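You operate a simulated robot arm through the tools that you are given. There is no shell and no other tool. Be economical: measure what you need, move in short steps, check, and stop when the job is done.

Carry out the task below with a simulated robot arm. There is one attempt and no reset: what you move stays moved.

TASK
Switch off and unplug the tape deck, then clean its head with the white swab.
Fine: plug in its REST; blue cleaner pad; swab back in its stand, door left open to dry.

Only the result counts: the job must be done as asked and must still hold three seconds after the hand-in. Knocking over, shifting, dropping, spilling or breaking anything else fails it.

THE ROBOT
A 6-joint arm with a two-finger parallel gripper, fixed in place. Base frame: the origin is at the foot of the arm, x ahead of it, y to its left, z up; the work surface is at about z = 826. Units: mm, degrees, N and s.
With the tool pointing down near the work surface it reaches from about 180 to 840 mm from the base axis. Its first joint turns from -166.0 to 166.0 degrees. Payload 3.91 kg.
The TCP is the grasp point between the finger pads, 30 mm short of the fingertips. In the tool frame z runs along the fingers and y along their closing line. The gripper opens to 110 mm. The fingers are 20 mm wide and 10 mm thick; the gripper's body (48 by 112 mm) begins 55 mm behind the TCP.
Orientation is that of the tool frame in the base frame, as a unit quaternion [w, x, y, z]. With the fingers straight down and closing along the base's y, the tool's x points along the base's -x, its y along +y and its z along -z.

THE INTERFACE
- The arm moves only by the tool send_rows. Its argument "targets" is a list of rows, each an object of numbers (a shift or turn left out is 0, a gripper value left out holds the last): "ax", "ay", "az": the turn, a rotation vector about the tool's x, y, z in degrees; "x", "y", "z": the shift along the tool's x, y, z in mm; "jaw": the finger opening in mm, from 0 to 110. In form: [{"ax": .., "ay": .., "az": .., "x": .., "y": .., "z": .., "jaw": ..}, ...]. A call has 1 to 10 rows; each row is the pose to reach, as a shift and turn from the pose commanded when the call began, along the tool's axes at that moment. Rows are played at 5 a second. More than 50 mm and 8.6 degrees between two rows, or a gripper value outside its range, and nothing of the call is played. A pose out of reach is approached as far as the arm can. The call stops where the force on the tool passes 90 N (or 10 N more than at its start, if that is more) or the arm is blocked; 0.2 s more then pass. The fingers move at their own pace (about 108 mm/s each) and stop on an object; they squeeze with about 34 N. The grip force told is the motor's: it shows also when the fingers shut on nothing. Time passes only in rows, and 0.2 s behind the last, so rows that repeat a pose let the fingers close. The reply holds the time, the measured pose of the TCP, the force on the tool along the base axes, the opening and the grip force, in the units named above and with some noise.
- Cameras (640 x 400 px; columns grow to the right, rows downward): "scene" is fixed at [220.9, 649.2, 1640.8]; the picture's right is [-0.83, -0.56, 0.00], its down [-0.38, 0.57, -0.73] and it looks along [0.41, -0.60, -0.68] (base axes); focal length 311 px, centre (320, 200). "wrist" rides on the gripper at [77, 7, -115] in the tool frame; the picture's right is [-0.09, 1.00, 0.00], its down [-0.80, -0.07, -0.59] and it looks along [-0.59, -0.05, 0.80] (tool axes); focal length 270 px, centre (320, 200). There is no depth. A picture from a camera that has moved, and an enlarged one, comes with that camera's place and axes in the base frame and with its lens.
- camera(camera): a new picture of that camera. No time passes.
- move_column(by): slides the trunk up (or, below 0, down) by that many mm; the arm rides with it, the base frame stays. It gives what a move gives, with no picture.
- zoom(camera, box): a new picture of the part [left, top, right, bottom] of that camera's present view, enlarged. No time passes.
- close_job(): hands the job in; it is judged then, once.

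Work in short steps. Places have to be worked out from the pictures, the camera data and where the tool is seen: move nearer, look again, correct. Check each grasp and each placing, and mend what went wrong. You have 120 turns and 84 pictures in all, those below and enlarged ones among them. Open the gripper and draw the arm clear of the work before you hand the job in, unless the task says otherwise; then end with one line.

The tools are called after ">>>" as name(argument=value, ...) on one line, values as JSON. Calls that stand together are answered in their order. send_rows: Moves the arm, as the interface text tells. Its arguments: {"type":"object","properties":{"targets":{"type":"array","items":{"type":"object","properties":{"ax":{"type":"number"},"ay":{"type":"number"},"az":{"type":"number"},"x":{"type":"number"},"y":{"type":"number"},"z":{"type":"number"},"jaw":{"type":"number"}}}}},"required":["targets"]} The other tools are called the same way: move_column (by) slides the trunk up or down; camera (camera) takes a picture; zoom (camera, box) takes an enlarged picture of a part of a camera's view; close_job () hands the job in.

At the start:

```text
time: 0.0
tcp_pos: [486.9, -126.4, 1178.2]
tool_rot: [0.0, 0.001, 1.0, 0.0]
force: [0.1, -0.3, 0.6]
finger_gap: 109.8
grip_force: 0.1
trunk travel left (down, up): [-450.0, 90.0]
```

scene: 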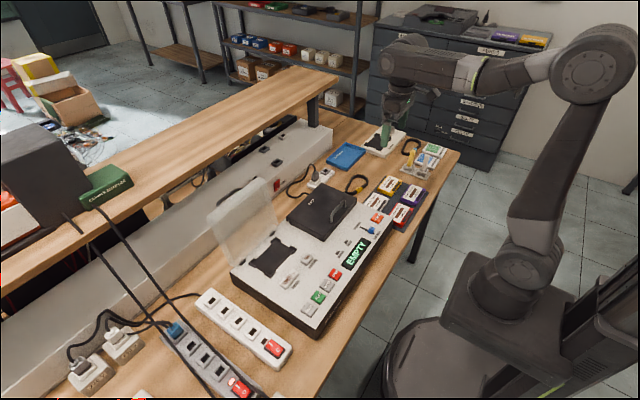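
wrist: 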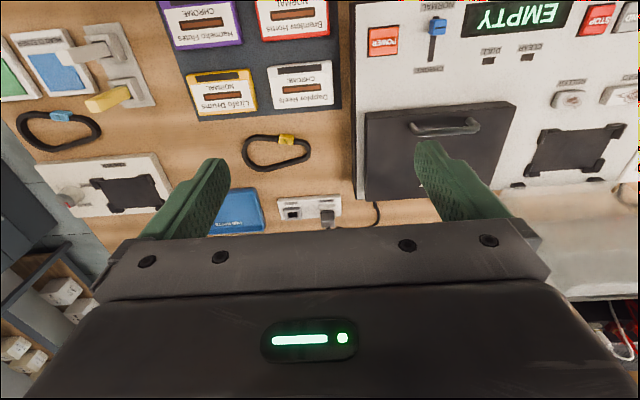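

The views show a tape deck with a power button, a door lid, a plug by a socket, pads and a swab stand. I'll zoom in for details.

>>> zoom(camera="scene", box=[200, 120, 460, 340])

>>> zoom(camera="wrist", box=[0, 0, 360, 240])

>>> zoom(camera="wrist", box=[340, 0, 640, 200])

>>> zoom(camera="scene", box=[280, 110, 460, 230])

```text
1.82 times, centred on (330, 230) of scene
camera zoom: at [220.9, 649.2, 1640.8], right [-0.83, -0.56, 0.0], down [-0.38, 0.57, -0.73], along [0.41, -0.6, -0.68], focal length 566 px, centre (302, 146)
```

zoom: 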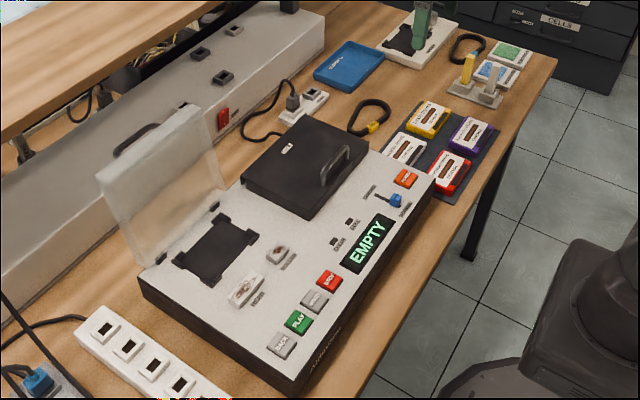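

```text
1.67 times, centred on (180, 120) of wrist
camera zoom: at [410.1, -120.2, 1292.2], right [0.09, 1.0, 0.0], down [0.8, -0.07, 0.59], along [0.59, -0.05, -0.8], focal length 450 px, centre (553, 333)
```

zoom: 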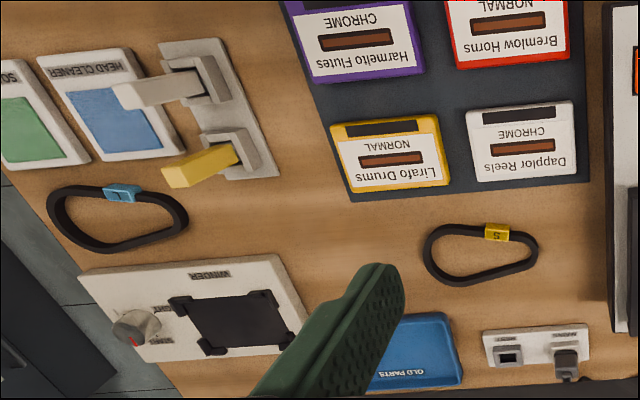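

```text
2.00 times, centred on (490, 100) of wrist
camera zoom: at [410.1, -120.2, 1292.2], right [0.09, 1.0, 0.0], down [0.8, -0.07, 0.59], along [0.59, -0.05, -0.8], focal length 541 px, centre (-20, 400)
```

zoom: 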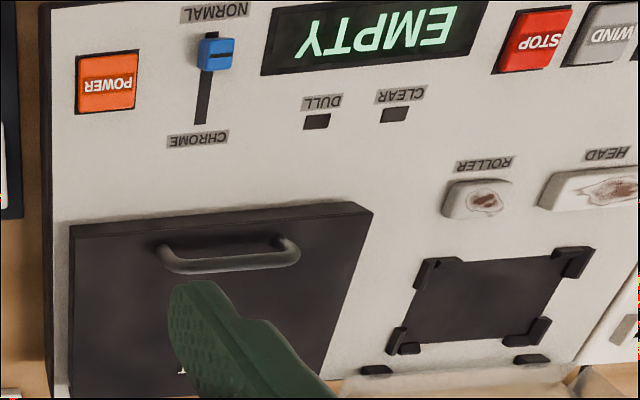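

```text
3.33 times, centred on (370, 170) of scene
camera zoom: at [220.9, 649.2, 1640.8], right [-0.83, -0.56, 0.0], down [-0.38, 0.57, -0.73], along [0.41, -0.6, -0.68], focal length 1038 px, centre (153, 300)
```

zoom: 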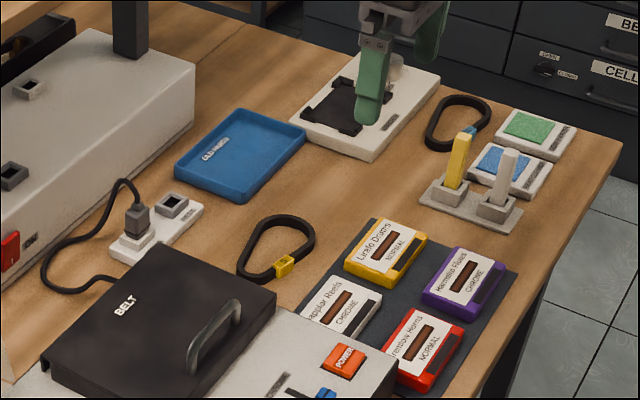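

The head is the dirty pad labelled HEAD, POWER is orange (~[460,-44,893]), and the plug sits in the left of two sockets. I close the fingers, approach over POWER and look again.

>>> send_rows(targets=[{"x": 9, "y": 27, "z": 40, "jaw": 0}, {"x": 18, "y": 54, "z": 75, "jaw": 0}, {"x": 27, "y": 80, "z": 110, "jaw": 0}, {"x": 27, "y": 80, "z": 155, "jaw": 0}, {"x": 27, "y": 80, "z": 180, "jaw": 0}])

>>> camera(camera="wrist")

>>> camera(camera="scene")

```text
time: 1.2
tcp_pos: [459.3, -45.4, 998.5]
tool_rot: [0.0, 0.0, 1.0, 0.0]
force: [-0.7, -0.5, -0.3]
finger_gap: 0.1
grip_force: 34.1
trunk travel left (down, up): [-450.0, 90.0]
```

```text
77 pictures are left
camera wrist: at [382.3, -38.1, 1112.0], right [0.09, 1.0, 0.0], down [0.8, -0.07, 0.59], along [0.59, -0.05, -0.8], focal length 270 px, centre (320, 200)
```

wrist: 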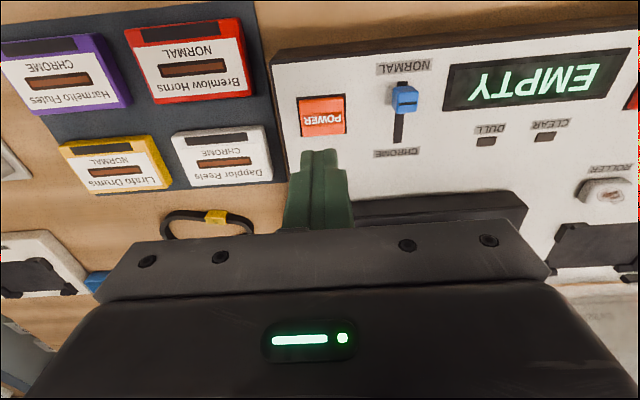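

```text
76 pictures are left
```

scene: 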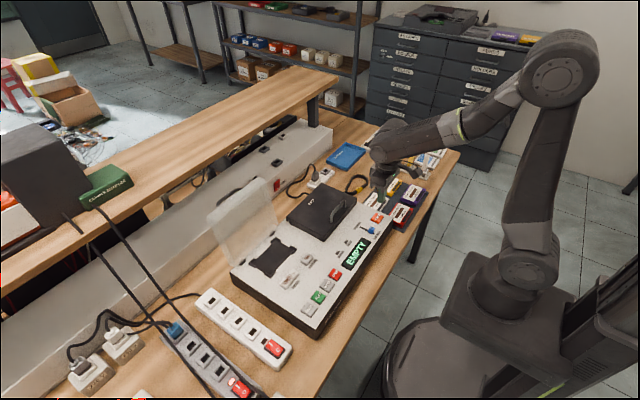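

POWER comes out at about [458,-43]; I'm right above it. Descend to just above.

>>> send_rows(targets=[{"y": 2, "z": 30}, {"y": 2, "z": 55}, {"y": 2, "z": 66}])

>>> camera(camera="wrist")

```text
time: 2.0
tcp_pos: [458.9, -42.3, 932.5]
tool_rot: [0.0, 0.0, 1.0, 0.0]
force: [-0.5, 0.6, 0.1]
finger_gap: 0.1
grip_force: 33.9
trunk travel left (down, up): [-450.0, 90.0]
```

```text
75 pictures are left
camera wrist: at [382.3, -36.5, 1046.3], right [0.09, 1.0, 0.0], down [0.8, -0.07, 0.59], along [0.59, -0.05, -0.8], focal length 270 px, centre (320, 200)
```

wrist: 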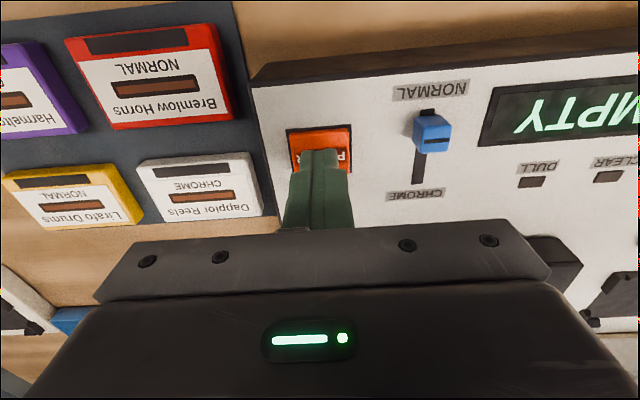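

The tip is over the button. Press in 2 mm steps.

>>> send_rows(targets=[{"z": 2}, {"z": 4}, {"z": 6}, {"z": 8}])

>>> camera(camera="wrist")

```text
time: 3.0
tcp_pos: [459.4, -43.2, 925.4]
tool_rot: [0.0, 0.0, 1.0, 0.0]
force: [-0.7, 1.0, 2.0]
finger_gap: 0.1
grip_force: 34.4
trunk travel left (down, up): [-450.0, 90.0]
```

```text
74 pictures are left
camera wrist: at [382.4, -37.3, 1038.6], right [0.09, 1.0, 0.0], down [0.8, -0.07, 0.59], along [0.59, -0.05, -0.8], focal length 270 px, centre (320, 200)
```

wrist: 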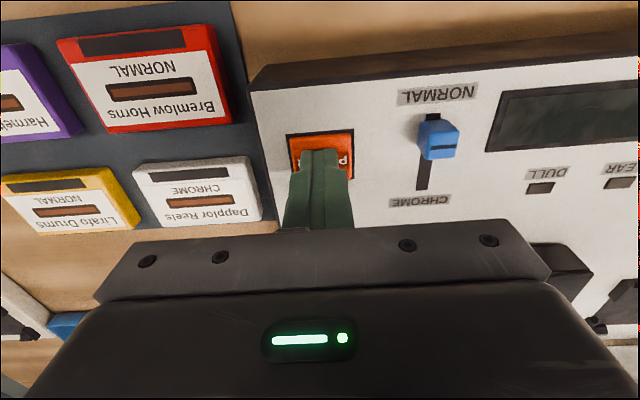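

Display is dark: deck is off. Retreat up and move toward the plug (est. [785,-140,~860]), stopping short to look.

>>> send_rows(targets=[{"z": -40}, {"z": -80}, {"x": -40, "y": -20, "z": -100}, {"x": -80, "y": -40, "z": -115}, {"x": -120, "y": -60, "z": -115}, {"x": -160, "y": -80, "z": -115}, {"x": -190, "y": -97, "z": -115, "jaw": 60}])

>>> camera(camera="wrist")

>>> camera(camera="scene")

```text
time: 4.6
tcp_pos: [649.0, -141.6, 1039.5]
tool_rot: [-0.001, 0.0, 1.0, 0.0]
force: [-0.6, -0.8, 0.2]
finger_gap: 60.1
grip_force: 0.0
trunk travel left (down, up): [-450.0, 90.0]
```

```text
73 pictures are left
camera wrist: at [573.3, -134.9, 1154.0], right [0.09, 1.0, 0.0], down [0.8, -0.07, 0.59], along [0.59, -0.05, -0.8], focal length 270 px, centre (320, 200)
```

wrist: 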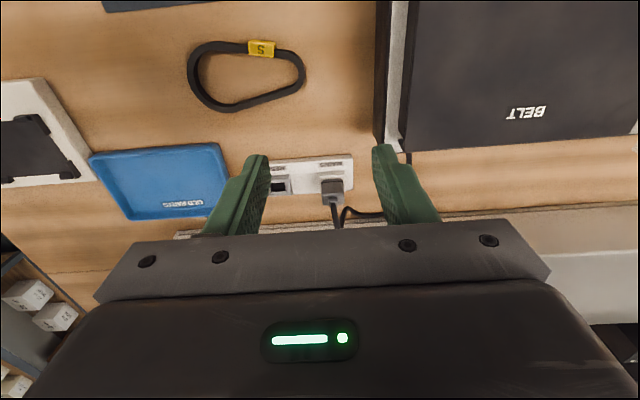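

```text
72 pictures are left
```

scene: 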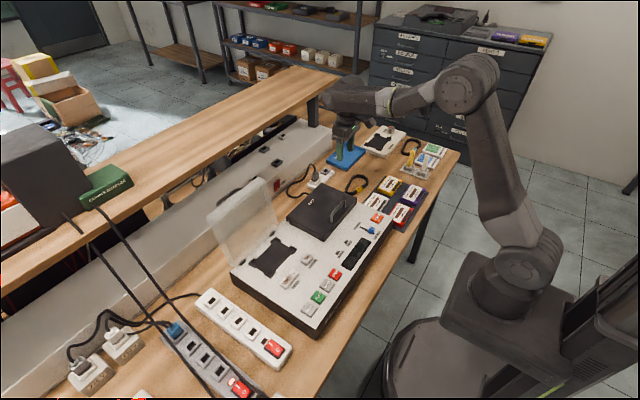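

Plug around [769,-135]. Zoom in for shape details before aligning.

>>> zoom(camera="wrist", box=[240, 130, 400, 240])

>>> zoom(camera="scene", box=[270, 140, 370, 210])

```text
3.64 times, centred on (320, 185) of wrist
camera zoom: at [573.3, -134.9, 1154.0], right [0.09, 1.0, 0.0], down [0.8, -0.07, 0.59], along [0.59, -0.05, -0.8], focal length 983 px, centre (320, 254)
```

zoom: 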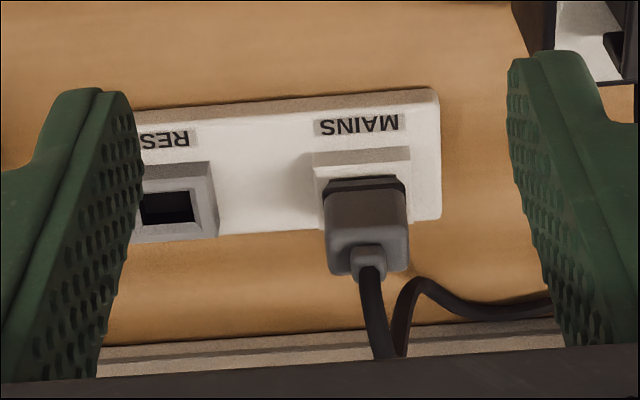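

```text
5.71 times, centred on (320, 175) of scene
camera zoom: at [220.9, 649.2, 1640.8], right [-0.83, -0.56, 0.0], down [-0.38, 0.57, -0.73], along [0.41, -0.6, -0.68], focal length 1780 px, centre (320, 343)
```

zoom: 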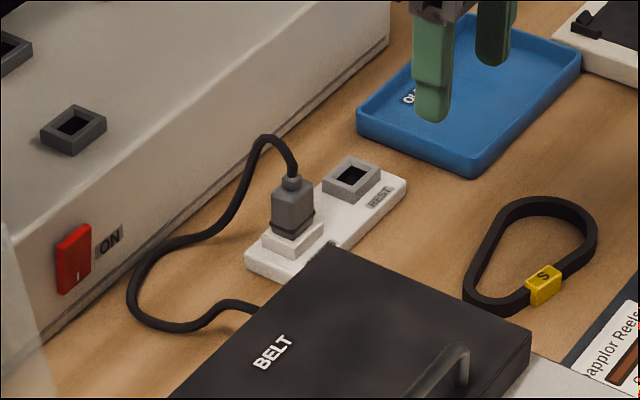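

Plug centre ≈[770,-135], body z≈852–885; REST hole ≈[772,-209,852]; strip is aligned with y. Move above the plug with jaw 50 and look.

>>> send_rows(targets=[{"x": -40, "y": 3, "z": 20, "jaw": 50}, {"x": -80, "y": 5, "z": 40, "jaw": 50}, {"x": -121, "y": 6, "z": 60, "jaw": 50}, {"x": -121, "y": 6, "z": 90, "jaw": 50}])

>>> camera(camera="wrist")

>>> zoom(camera="scene", box=[270, 110, 400, 210])

```text
time: 5.6
tcp_pos: [770.5, -134.3, 949.8]
tool_rot: [0.0, 0.0, 1.0, 0.0]
force: [-0.2, -0.9, 0.0]
finger_gap: 50.2
grip_force: 0.0
trunk travel left (down, up): [-450.0, 90.0]
```

```text
69 pictures are left
camera wrist: at [694.3, -128.5, 1064.5], right [0.09, 1.0, 0.0], down [0.8, -0.07, 0.59], along [0.59, -0.05, -0.8], focal length 270 px, centre (320, 200)
```

wrist: 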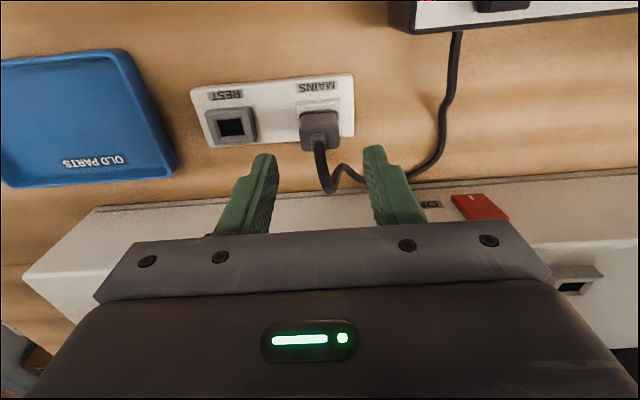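

```text
4.00 times, centred on (335, 160) of scene
camera zoom: at [220.9, 649.2, 1640.8], right [-0.83, -0.56, 0.0], down [-0.38, 0.57, -0.73], along [0.41, -0.6, -0.68], focal length 1246 px, centre (260, 360)
```

zoom: 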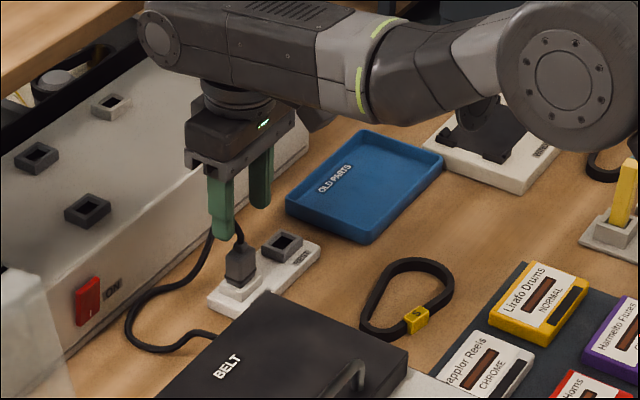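

Plug ≈[768–771,-135], matching. Descend to TCP z≈888 so the tips clear the socket boss.

>>> send_rows(targets=[{"y": -1, "z": 20, "jaw": 50}, {"y": -1, "z": 40, "jaw": 50}, {"y": -1, "z": 61, "jaw": 50}])

>>> camera(camera="wrist")

>>> zoom(camera="scene", box=[285, 130, 365, 200])

```text
time: 6.4
tcp_pos: [771.4, -136.5, 888.6]
tool_rot: [0.0, 0.001, 1.0, 0.0]
force: [-0.3, -0.8, 0.1]
finger_gap: 50.4
grip_force: 0.1
trunk travel left (down, up): [-450.0, 90.0]
```

```text
67 pictures are left
camera wrist: at [694.7, -131.3, 1002.5], right [0.09, 1.0, 0.0], down [0.8, -0.07, 0.59], along [0.59, -0.05, -0.8], focal length 270 px, centre (320, 200)
```

wrist: 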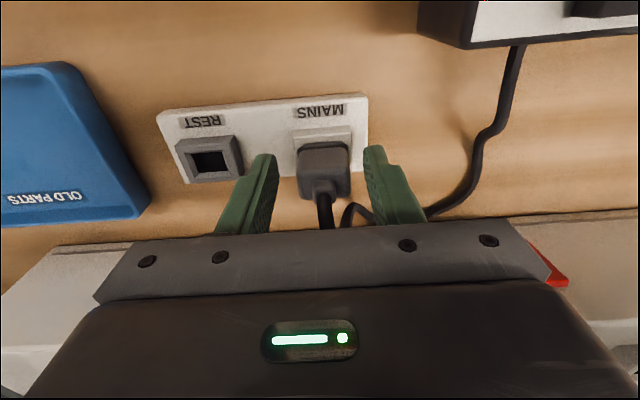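

```text
5.71 times, centred on (325, 165) of scene
camera zoom: at [220.9, 649.2, 1640.8], right [-0.83, -0.56, 0.0], down [-0.38, 0.57, -0.73], along [0.41, -0.6, -0.68], focal length 1780 px, centre (291, 400)
```

zoom: 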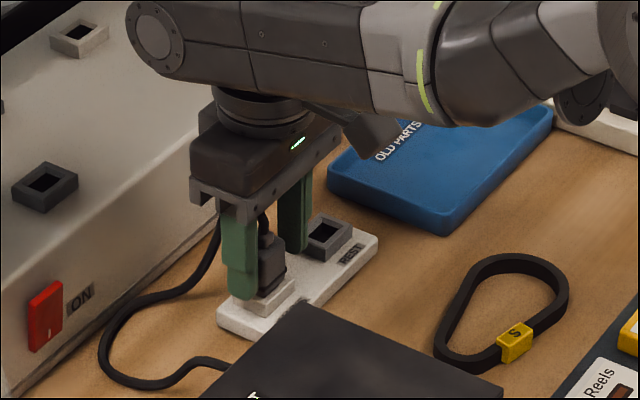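

Fingers straddle the plug. Close and hold.

>>> send_rows(targets=[{"jaw": 35}, {"jaw": 20}, {"jaw": 20}, {"jaw": 20}])

>>> camera(camera="wrist")

```text
time: 7.4
tcp_pos: [771.4, -136.1, 888.3]
tool_rot: [0.0, 0.0, 1.0, 0.0]
force: [-0.1, 7.4, 0.4]
finger_gap: 28.3
grip_force: 33.7
trunk travel left (down, up): [-450.0, 90.0]
```

```text
65 pictures are left
camera wrist: at [694.7, -129.9, 1002.7], right [0.09, 1.0, 0.0], down [0.8, -0.07, 0.59], along [0.59, -0.05, -0.8], focal length 270 px, centre (320, 200)
```

wrist: 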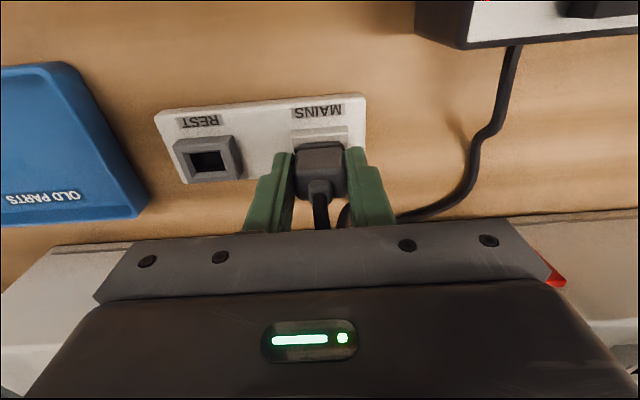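

Gripped at 28 mm. Pull straight up in small steps.

>>> send_rows(targets=[{"y": 0.8, "z": -3}, {"y": 0.8, "z": -8}, {"y": 0.8, "z": -15}, {"y": 0.8, "z": -25}, {"y": 0.8, "z": -35}])

>>> camera(camera="wrist")

>>> zoom(camera="scene", box=[285, 130, 365, 200])

```text
time: 8.6
tcp_pos: [770.6, -135.8, 923.2]
tool_rot: [0.0, 0.0, 1.0, 0.0]
force: [0.3, -0.7, -1.2]
finger_gap: 28.2
grip_force: 34.1
trunk travel left (down, up): [-450.0, 90.0]
```

```text
64 pictures are left
camera wrist: at [694.0, -130.3, 1037.4], right [0.09, 1.0, 0.0], down [0.8, -0.07, 0.59], along [0.59, -0.05, -0.8], focal length 270 px, centre (320, 200)
```

wrist: 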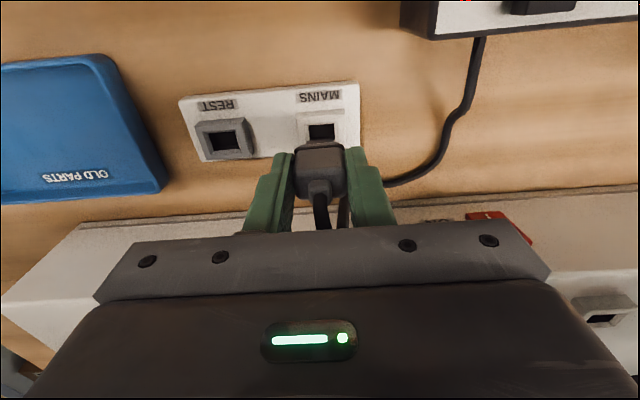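

```text
5.71 times, centred on (325, 165) of scene
camera zoom: at [220.9, 649.2, 1640.8], right [-0.83, -0.56, 0.0], down [-0.38, 0.57, -0.73], along [0.41, -0.6, -0.68], focal length 1780 px, centre (291, 400)
```

zoom: 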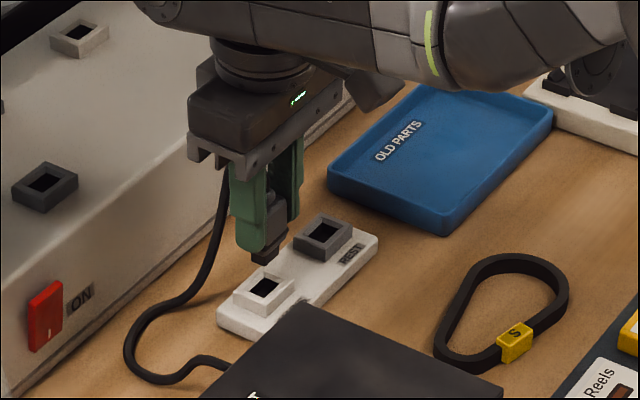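

Plug is out; both holes are visible. Zoom to measure the spacing between them.

>>> zoom(camera="wrist", box=[170, 70, 370, 200])

```text
3.08 times, centred on (270, 135) of wrist
camera zoom: at [694.0, -130.3, 1037.4], right [0.09, 1.0, 0.0], down [0.8, -0.07, 0.59], along [0.59, -0.05, -0.8], focal length 832 px, centre (474, 400)
```

zoom: 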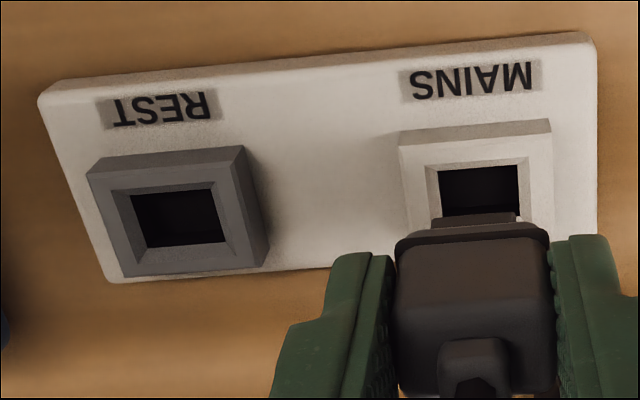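

Spacing is about 71.5 mm in y and ~0 in x. I'll shift over REST at the same height so the REST boss should land on the same pixels MAINS has now.

>>> send_rows(targets=[{"y": -36}, {"y": -71.5}, {"y": -71.5}])

>>> zoom(camera="wrist", box=[170, 70, 370, 200])

```text
time: 9.4
tcp_pos: [771.8, -208.5, 923.0]
tool_rot: [0.0, -0.002, 1.0, 0.0]
force: [-0.2, -0.4, -0.9]
finger_gap: 28.4
grip_force: 33.8
trunk travel left (down, up): [-450.0, 90.0]
```

```text
3.08 times, centred on (270, 135) of wrist
camera zoom: at [694.1, -202.1, 1035.6], right [0.09, 1.0, 0.0], down [0.8, -0.07, 0.59], along [0.59, -0.05, -0.8], focal length 832 px, centre (474, 400)
```

zoom: 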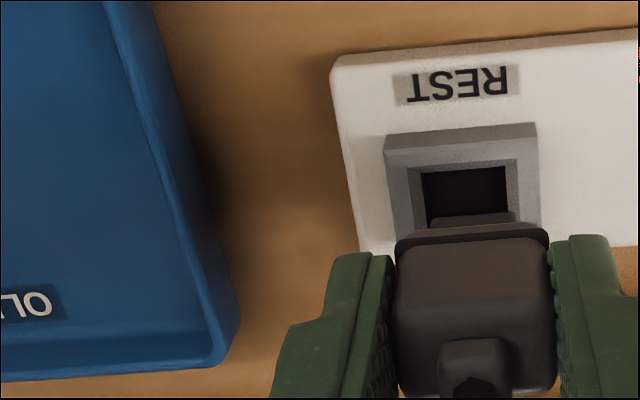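

The boss is 14 px left and 5.5 px low of target: correct by -3.2 mm in y and +1.3 mm in base x, then re-check.

>>> send_rows(targets=[{"x": -1.3, "y": -3.2}, {"x": -1.3, "y": -3.2}])

>>> zoom(camera="wrist", box=[170, 70, 370, 200])

```text
time: 10.0
tcp_pos: [773.5, -211.0, 922.0]
tool_rot: [0.001, 0.0, 1.0, 0.0]
force: [1.0, -0.3, -1.5]
finger_gap: 28.3
grip_force: 33.8
trunk travel left (down, up): [-450.0, 90.0]
```

```text
3.08 times, centred on (270, 135) of wrist
camera zoom: at [695.6, -204.6, 1036.0], right [0.09, 1.0, 0.0], down [0.8, -0.07, 0.59], along [0.59, -0.05, -0.8], focal length 832 px, centre (474, 400)
```

zoom: 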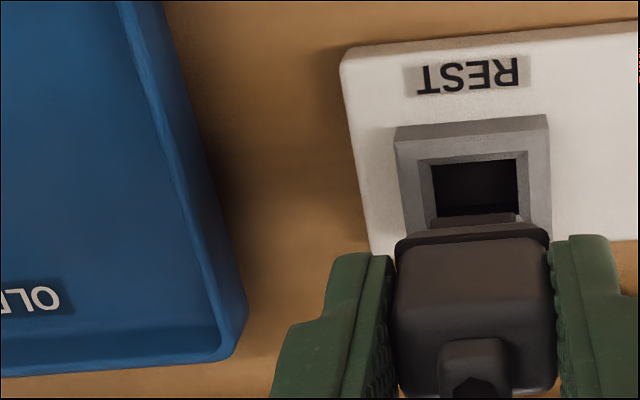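

Nearly matched: fine correction of -0.9 mm y and -0.4 mm x, then descend 20 mm and check.

>>> send_rows(targets=[{"x": 0.4, "y": -0.9}, {"x": 0.4, "y": -0.9, "z": 8}, {"x": 0.4, "y": -0.9, "z": 16}])

>>> zoom(camera="wrist", box=[220, 80, 380, 210])

>>> zoom(camera="scene", box=[295, 135, 365, 195])

```text
time: 10.8
tcp_pos: [771.4, -211.9, 906.2]
tool_rot: [0.001, -0.001, 1.0, 0.0]
force: [-0.1, -0.3, 0.1]
finger_gap: 28.4
grip_force: 33.7
trunk travel left (down, up): [-450.0, 90.0]
```

```text
3.08 times, centred on (300, 145) of wrist
camera zoom: at [694.9, -204.9, 1020.3], right [0.09, 1.0, 0.0], down [0.8, -0.07, 0.59], along [0.59, -0.05, -0.8], focal length 832 px, centre (382, 369)
```

zoom: 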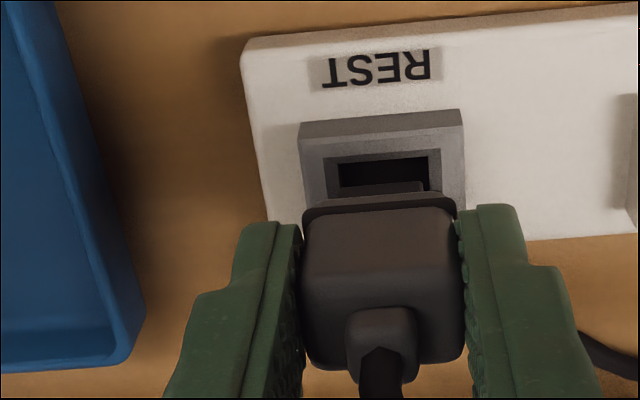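

```text
6.67 times, centred on (330, 165) of scene
camera zoom: at [220.9, 649.2, 1640.8], right [-0.83, -0.56, 0.0], down [-0.38, 0.57, -0.73], along [0.41, -0.6, -0.68], focal length 2076 px, centre (253, 433)
```

zoom: 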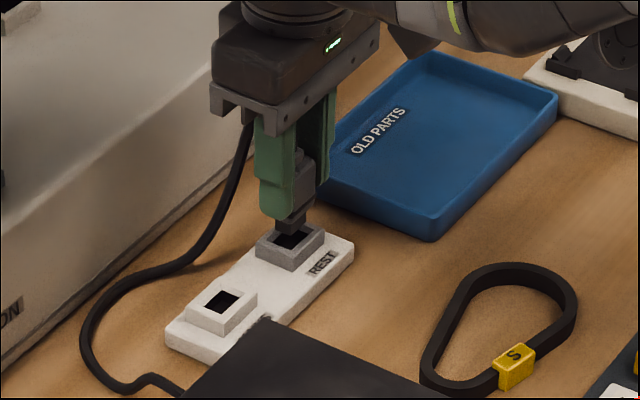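

Looks aligned over the REST opening. Lower in small steps to the original grasp height (888).

>>> send_rows(targets=[{"z": 4}, {"z": 8}, {"z": 12}, {"z": 15}, {"z": 18}])

>>> zoom(camera="wrist", box=[220, 80, 380, 210])

```text
time: 12.0
tcp_pos: [772.7, -210.7, 888.8]
tool_rot: [0.001, 0.0, 1.0, 0.0]
force: [0.1, -0.3, -0.8]
finger_gap: 28.5
grip_force: 34.0
trunk travel left (down, up): [-450.0, 90.0]
```

```text
3.08 times, centred on (300, 145) of wrist
camera zoom: at [695.4, -205.1, 1003.0], right [0.09, 1.0, 0.0], down [0.8, -0.07, 0.59], along [0.59, -0.05, -0.8], focal length 832 px, centre (382, 369)
```

zoom: 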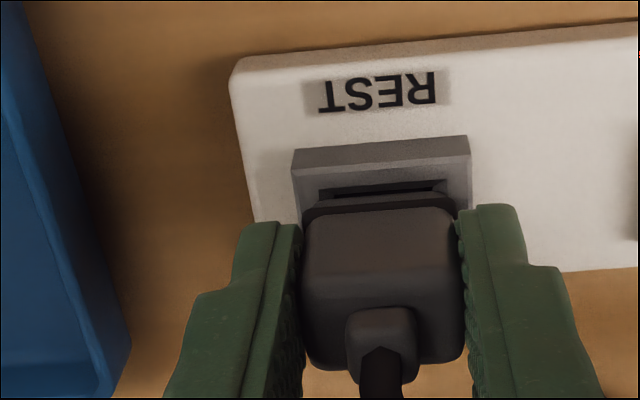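

Pose matches that of the seated plug in MAINS. Press gently a couple of mm further to confirm it bottoms out.

>>> send_rows(targets=[{"z": 1}, {"z": 2}, {"z": 3}])

>>> zoom(camera="wrist", box=[220, 80, 380, 210])

>>> zoom(camera="scene", box=[295, 135, 365, 195])

```text
time: 12.8
tcp_pos: [770.8, -209.8, 887.9]
tool_rot: [0.003, 0.0, 1.0, 0.0]
force: [3.2, -0.8, 13.7]
finger_gap: 28.2
grip_force: 33.9
trunk travel left (down, up): [-450.0, 90.0]
```

```text
3.08 times, centred on (300, 145) of wrist
camera zoom: at [694.7, -204.9, 1002.1], right [0.09, 1.0, 0.0], down [0.8, -0.07, 0.6], along [0.6, -0.05, -0.8], focal length 832 px, centre (382, 369)
```

zoom: 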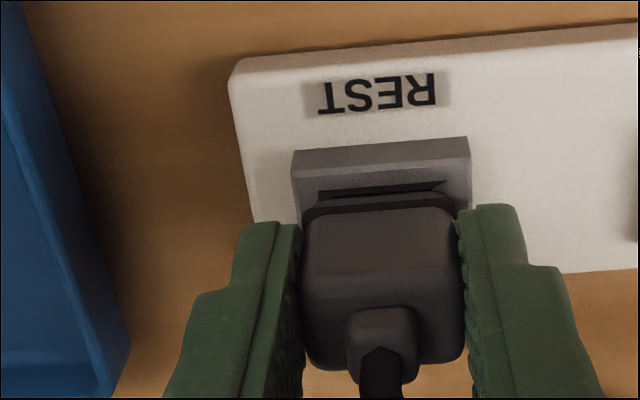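

```text
6.67 times, centred on (330, 165) of scene
camera zoom: at [220.9, 649.2, 1640.8], right [-0.83, -0.56, 0.0], down [-0.38, 0.57, -0.73], along [0.41, -0.6, -0.68], focal length 2076 px, centre (253, 433)
```

zoom: 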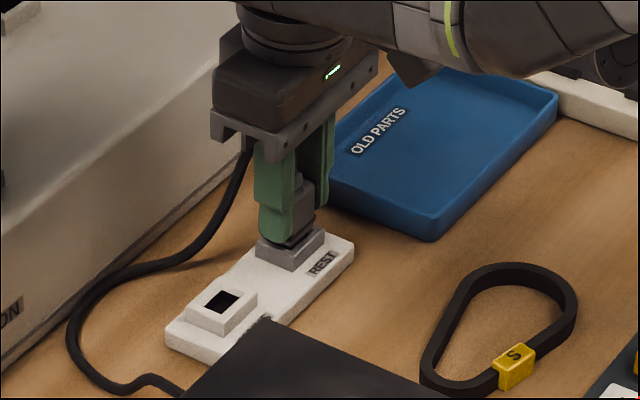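

Pushback of 14 N at the same height as the original seating: plug is home in REST. Release with jaw 46 and rise.

>>> send_rows(targets=[{"z": -2.5}, {"z": -2.5, "jaw": 46}, {"z": -2.5, "jaw": 46}, {"z": -20, "jaw": 46}, {"z": -50, "jaw": 46}, {"z": -90, "jaw": 46}])

>>> zoom(camera="wrist", box=[220, 60, 380, 190])

>>> zoom(camera="scene", box=[285, 130, 365, 200])

```text
time: 14.2
tcp_pos: [771.0, -210.0, 976.3]
tool_rot: [0.0, 0.001, 1.0, -0.001]
force: [-0.4, 0.0, 0.7]
finger_gap: 45.9
grip_force: 0.1
trunk travel left (down, up): [-450.0, 90.0]
```

```text
3.08 times, centred on (300, 125) of wrist
camera zoom: at [694.5, -204.6, 1090.5], right [0.09, 1.0, 0.0], down [0.8, -0.07, 0.59], along [0.59, -0.05, -0.8], focal length 832 px, centre (382, 431)
```

zoom: 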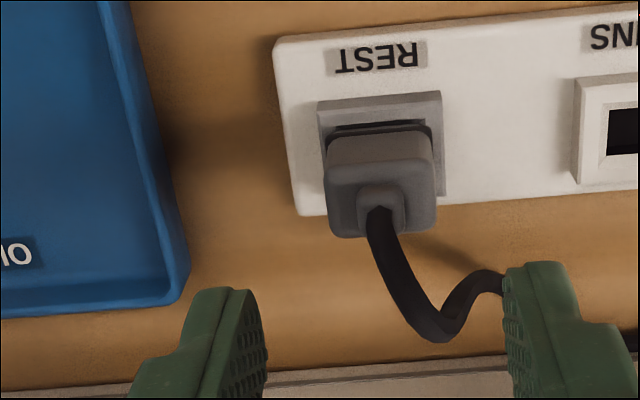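

```text
5.71 times, centred on (325, 165) of scene
camera zoom: at [220.9, 649.2, 1640.8], right [-0.83, -0.56, 0.0], down [-0.38, 0.57, -0.73], along [0.41, -0.6, -0.68], focal length 1780 px, centre (291, 400)
```

zoom: 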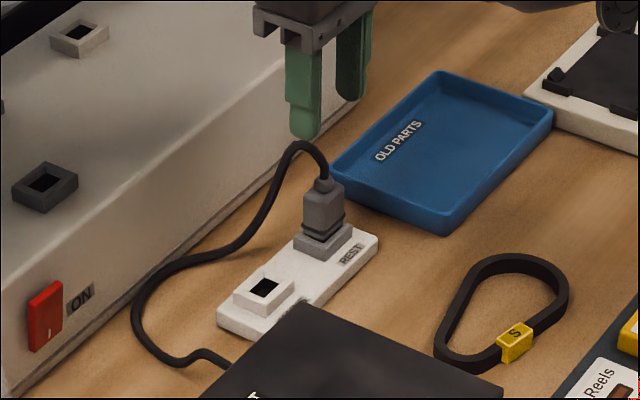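

Zoom tighter to confirm the plug is flush.

>>> zoom(camera="wrist", box=[270, 80, 350, 140])

>>> zoom(camera="scene", box=[315, 155, 345, 178])

```text
6.67 times, centred on (310, 110) of wrist
camera zoom: at [694.5, -204.6, 1090.5], right [0.09, 1.0, 0.0], down [0.8, -0.07, 0.59], along [0.59, -0.05, -0.8], focal length 1802 px, centre (387, 800)
```

zoom: 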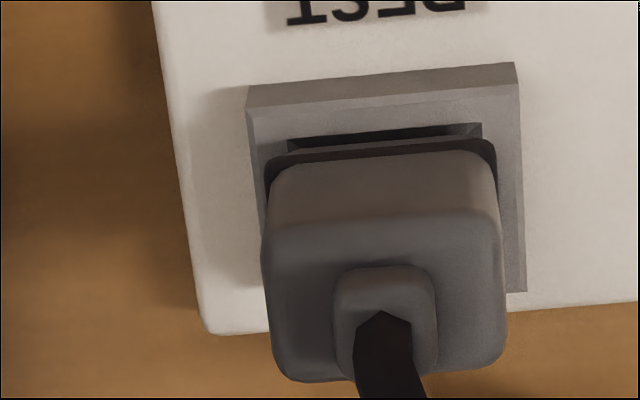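

```text
16.00 times, centred on (330, 166) of scene
camera zoom: at [220.9, 649.2, 1640.8], right [-0.83, -0.56, 0.0], down [-0.38, 0.57, -0.73], along [0.41, -0.6, -0.68], focal length 4983 px, centre (160, 736)
```

zoom: 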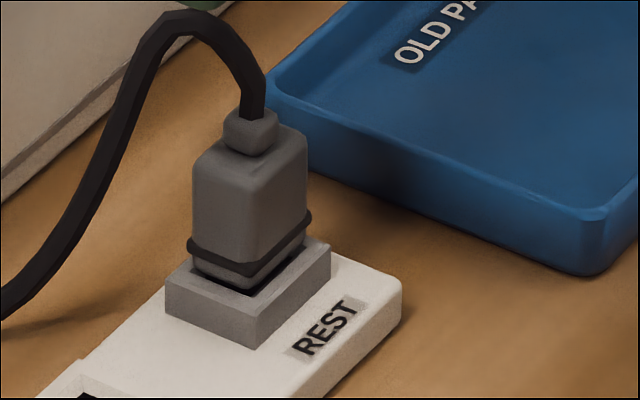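

The plug seems not quite flush (thin hole gap on the near side). Regrip it at the same height and check force/position before pressing again.

>>> send_rows(targets=[{"z": 40, "jaw": 46}, {"z": 75, "jaw": 46}, {"z": 88, "jaw": 46}, {"z": 88, "jaw": 20}, {"z": 88, "jaw": 20}, {"z": 88, "jaw": 20}])

>>> zoom(camera="wrist", box=[270, 110, 370, 180])

```text
time: 15.6
tcp_pos: [770.2, -211.9, 887.8]
tool_rot: [0.0, 0.0, 1.0, 0.0]
force: [0.6, 0.4, -0.9]
finger_gap: 28.2
grip_force: 34.4
trunk travel left (down, up): [-450.0, 90.0]
```

```text
5.71 times, centred on (320, 145) of wrist
camera zoom: at [694.7, -205.3, 1001.9], right [0.09, 1.0, 0.0], down [0.8, -0.07, 0.59], along [0.59, -0.05, -0.8], focal length 1544 px, centre (320, 514)
```

zoom: 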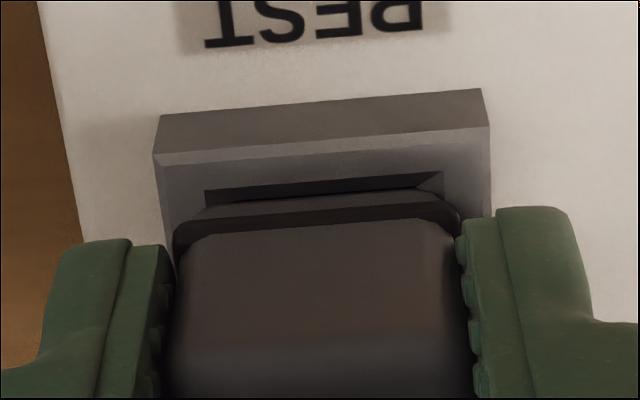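

The plug's neck looks ~1.5 mm too far +x in the hole. Nudge toward -x with a light downward press.

>>> send_rows(targets=[{"x": 0.7, "z": -0.5}, {"x": 1.4, "z": 0.5}, {"x": 1.8, "z": 1.5}, {"x": 1.8, "z": 2.5}, {"x": 1.8, "z": 3.5}])

>>> zoom(camera="wrist", box=[270, 110, 370, 180])

```text
time: 16.8
tcp_pos: [770.7, -210.3, 887.1]
tool_rot: [0.002, 0.0, 1.0, 0.0]
force: [7.6, -1.2, 18.5]
finger_gap: 28.3
grip_force: 34.2
trunk travel left (down, up): [-450.0, 90.0]
```

```text
5.71 times, centred on (320, 145) of wrist
camera zoom: at [692.4, -204.7, 1001.3], right [0.09, 1.0, 0.0], down [0.8, -0.07, 0.6], along [0.6, -0.05, -0.8], focal length 1544 px, centre (320, 514)
```

zoom: 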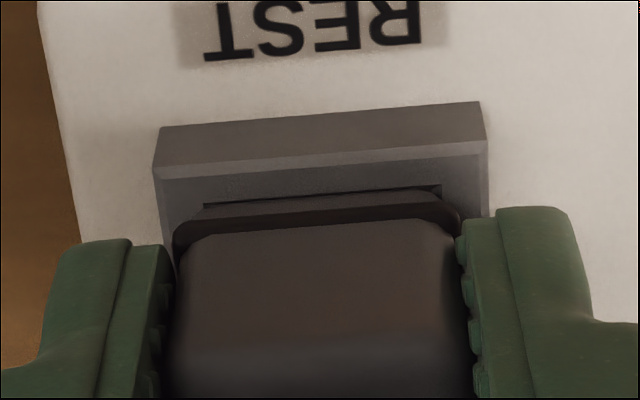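

Gap closed, at the same height as originally seated in MAINS, with firm contact. Relax halfway in x, release and rise.

>>> send_rows(targets=[{"x": -0.8, "z": -2}, {"x": -0.8, "z": -3, "jaw": 46}, {"x": -0.8, "z": -3, "jaw": 46}, {"x": -0.8, "z": -30, "jaw": 46}, {"x": -0.8, "z": -60, "jaw": 46}, {"x": -0.8, "z": -90, "jaw": 46}])

>>> zoom(camera="wrist", box=[270, 80, 350, 140])

>>> zoom(camera="scene", box=[315, 155, 345, 178])

```text
time: 18.2
tcp_pos: [770.7, -211.5, 974.2]
tool_rot: [0.001, 0.001, 1.0, 0.0]
force: [-0.6, -0.1, 0.0]
finger_gap: 45.9
grip_force: 0.0
trunk travel left (down, up): [-450.0, 90.0]
```

```text
6.67 times, centred on (310, 110) of wrist
camera zoom: at [694.4, -206.0, 1089.1], right [0.09, 1.0, 0.0], down [0.8, -0.07, 0.59], along [0.59, -0.05, -0.8], focal length 1802 px, centre (387, 800)
```

zoom: 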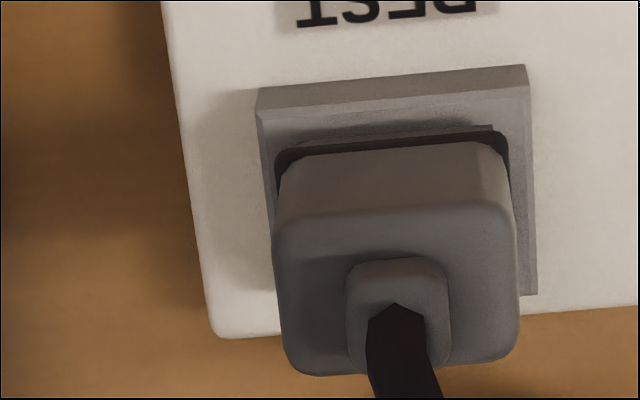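

```text
16.00 times, centred on (330, 166) of scene
camera zoom: at [220.9, 649.2, 1640.8], right [-0.83, -0.56, 0.0], down [-0.38, 0.57, -0.73], along [0.41, -0.6, -0.68], focal length 4983 px, centre (160, 736)
```

zoom: 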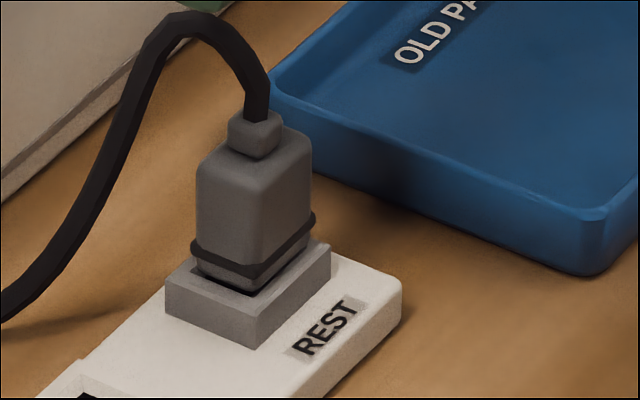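

Plug stands upright in REST. Next the swab stand: white swab ≈[442,-430], top z≈930; blue pad ≈[458,-532]. Rise and fly there to look.

>>> send_rows(targets=[{"z": -40}, {"z": -85}, {"x": 38, "y": -29, "z": -85}, {"x": 76, "y": -58, "z": -85}, {"x": 114, "y": -87, "z": -85}, {"x": 152, "y": -116, "z": -85}, {"x": 190, "y": -145, "z": -85}, {"x": 228, "y": -174, "z": -85}, {"x": 266, "y": -203, "z": -85}, {"x": 290, "y": -225, "z": -85}])

>>> camera(camera="wrist")

>>> camera(camera="scene")

```text
time: 20.4
tcp_pos: [480.1, -438.0, 1060.4]
tool_rot: [0.0, -0.001, 1.0, 0.0]
force: [0.4, 0.2, 0.0]
finger_gap: 46.1
grip_force: 0.0
trunk travel left (down, up): [-450.0, 90.0]
```

```text
46 pictures are left
camera wrist: at [403.6, -431.2, 1174.9], right [0.09, 1.0, 0.0], down [0.8, -0.07, 0.59], along [0.59, -0.05, -0.8], focal length 270 px, centre (320, 200)
```

wrist: 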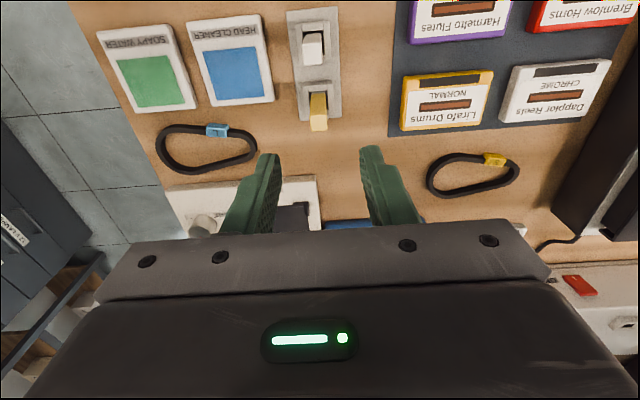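

```text
45 pictures are left
```

scene: 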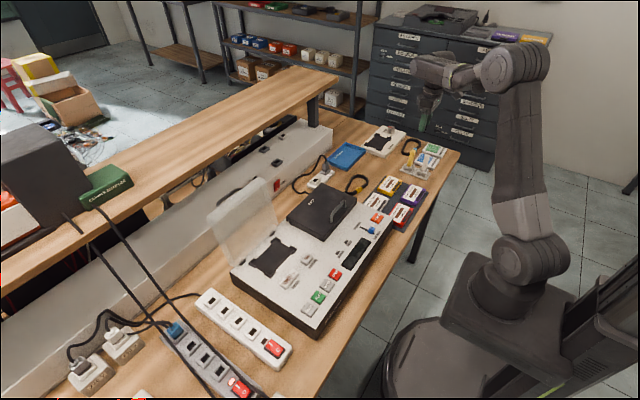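

The stand lies along x: white swab nearer, yellow beyond. Zoom to see the holders.

>>> zoom(camera="wrist", box=[180, 0, 380, 140])

>>> zoom(camera="scene", box=[395, 135, 455, 185])

```text
2.86 times, centred on (280, 70) of wrist
camera zoom: at [403.6, -431.2, 1174.9], right [0.09, 1.0, 0.0], down [0.8, -0.07, 0.59], along [0.59, -0.05, -0.8], focal length 772 px, centre (434, 571)
```

zoom: 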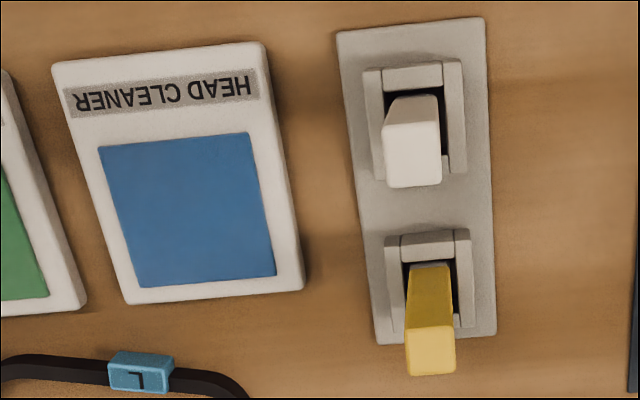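

```text
8.00 times, centred on (425, 160) of scene
camera zoom: at [220.9, 649.2, 1640.8], right [-0.83, -0.56, 0.0], down [-0.38, 0.57, -0.73], along [0.41, -0.6, -0.68], focal length 2491 px, centre (-520, 520)
```

zoom: 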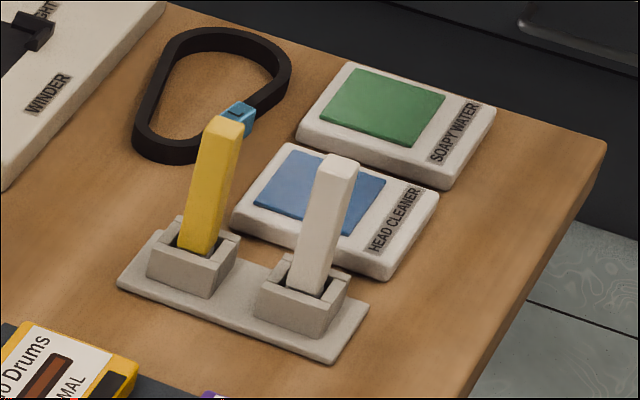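

White swab ≈[440,-440], ~16 mm square, top z≈925, holder rim ≈857. Move above it with jaw 44 and look again.

>>> send_rows(targets=[{"x": 20, "y": -1, "z": 30, "jaw": 44}, {"x": 40, "y": -1, "z": 60, "jaw": 44}, {"x": 40, "y": -1, "z": 85, "jaw": 44}])

>>> camera(camera="wrist")

>>> zoom(camera="scene", box=[385, 115, 465, 185])

```text
time: 21.2
tcp_pos: [439.9, -436.2, 972.6]
tool_rot: [0.0, -0.001, 1.0, -0.001]
force: [0.0, -1.1, -0.2]
finger_gap: 44.0
grip_force: 0.1
trunk travel left (down, up): [-450.0, 90.0]
```

```text
42 pictures are left
camera wrist: at [363.2, -430.8, 1086.6], right [0.09, 1.0, 0.0], down [0.8, -0.07, 0.59], along [0.59, -0.05, -0.8], focal length 270 px, centre (320, 200)
```

wrist: 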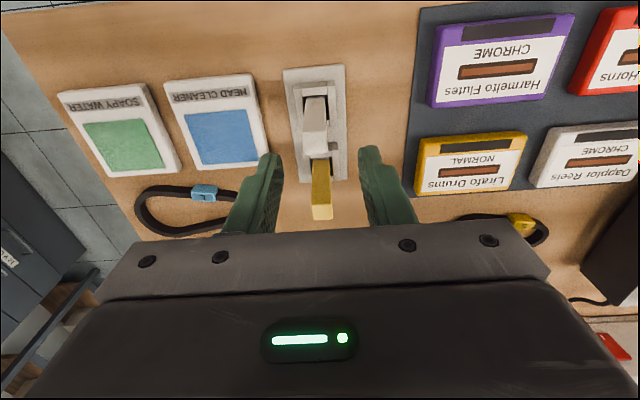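

```text
5.71 times, centred on (425, 150) of scene
camera zoom: at [220.9, 649.2, 1640.8], right [-0.83, -0.56, 0.0], down [-0.38, 0.57, -0.73], along [0.41, -0.6, -0.68], focal length 1780 px, centre (-280, 486)
```

zoom: 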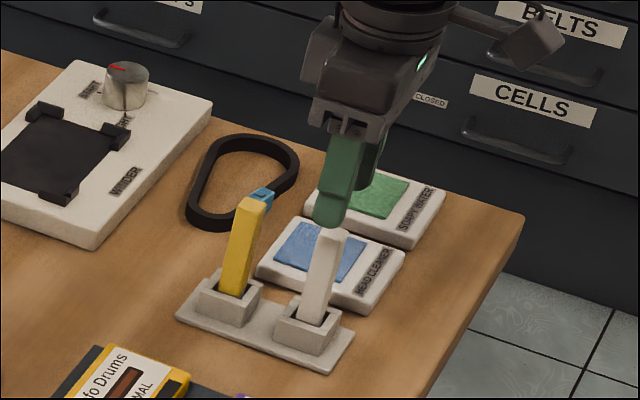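

Swab top reads [438,-441]; shift -3 mm y, -1.5 mm x, and descend to TCP ≈900.

>>> send_rows(targets=[{"x": 1.5, "y": -3, "z": 5}, {"x": 1.5, "y": -3, "z": 35}, {"x": 1.5, "y": -3, "z": 60}, {"x": 1.5, "y": -3, "z": 72}])

>>> camera(camera="wrist")

>>> zoom(camera="scene", box=[385, 115, 465, 185])

```text
time: 22.2
tcp_pos: [438.3, -441.0, 903.3]
tool_rot: [0.0, -0.001, 1.0, 0.0]
force: [-0.2, 0.1, -0.8]
finger_gap: 44.0
grip_force: 0.0
trunk travel left (down, up): [-450.0, 90.0]
```

```text
40 pictures are left
camera wrist: at [361.5, -435.3, 1016.9], right [0.09, 1.0, 0.0], down [0.8, -0.07, 0.59], along [0.59, -0.05, -0.8], focal length 270 px, centre (320, 200)
```

wrist: 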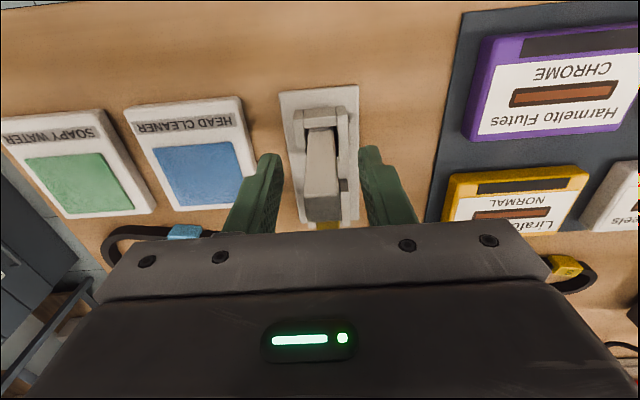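

```text
5.71 times, centred on (425, 150) of scene
camera zoom: at [220.9, 649.2, 1640.8], right [-0.83, -0.56, 0.0], down [-0.38, 0.57, -0.73], along [0.41, -0.6, -0.68], focal length 1780 px, centre (-280, 486)
```

zoom: 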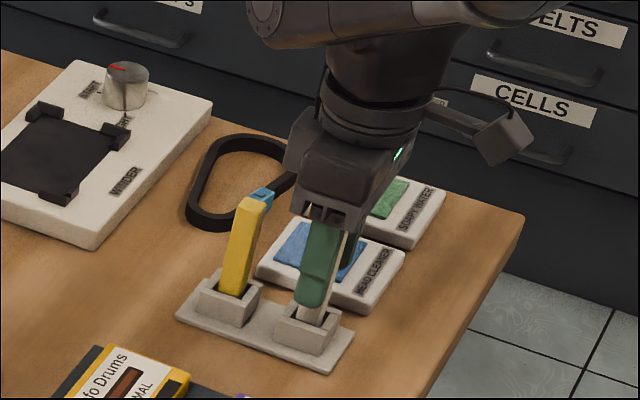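

Swab is centred between the fingers. Close, then lift straight up.

>>> send_rows(targets=[{"jaw": 25}, {"jaw": 10}, {"jaw": 5}, {"jaw": 5}, {"z": -8, "jaw": 5}, {"z": -30, "jaw": 5}, {"z": -60, "jaw": 5}, {"z": -85, "jaw": 5}])

>>> camera(camera="wrist")

>>> zoom(camera="scene", box=[385, 105, 465, 175])

```text
time: 24.0
tcp_pos: [436.7, -440.1, 986.7]
tool_rot: [0.0, 0.0, 1.0, 0.0]
force: [-0.4, 0.0, -0.3]
finger_gap: 15.9
grip_force: 33.7
trunk travel left (down, up): [-450.0, 90.0]
```

```text
38 pictures are left
camera wrist: at [361.6, -433.6, 1100.4], right [0.09, 1.0, 0.0], down [0.8, -0.07, 0.59], along [0.59, -0.05, -0.8], focal length 270 px, centre (320, 200)
```

wrist: 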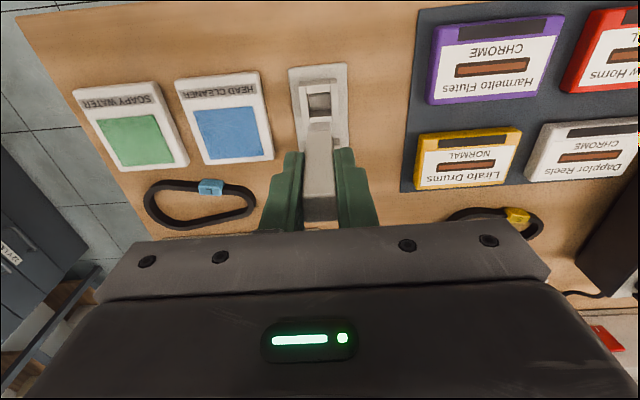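

```text
5.71 times, centred on (425, 140) of scene
camera zoom: at [220.9, 649.2, 1640.8], right [-0.83, -0.56, 0.0], down [-0.38, 0.57, -0.73], along [0.41, -0.6, -0.68], focal length 1780 px, centre (-280, 543)
```

zoom: 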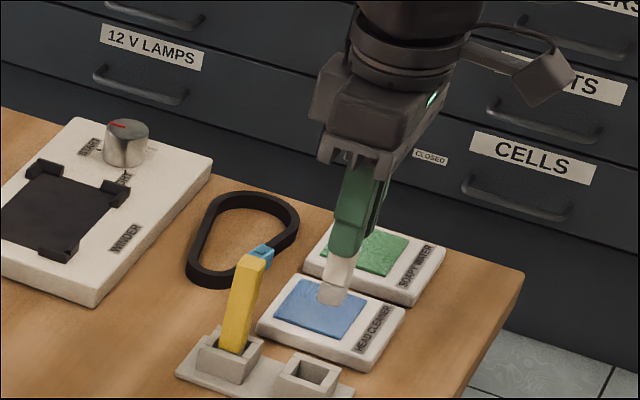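

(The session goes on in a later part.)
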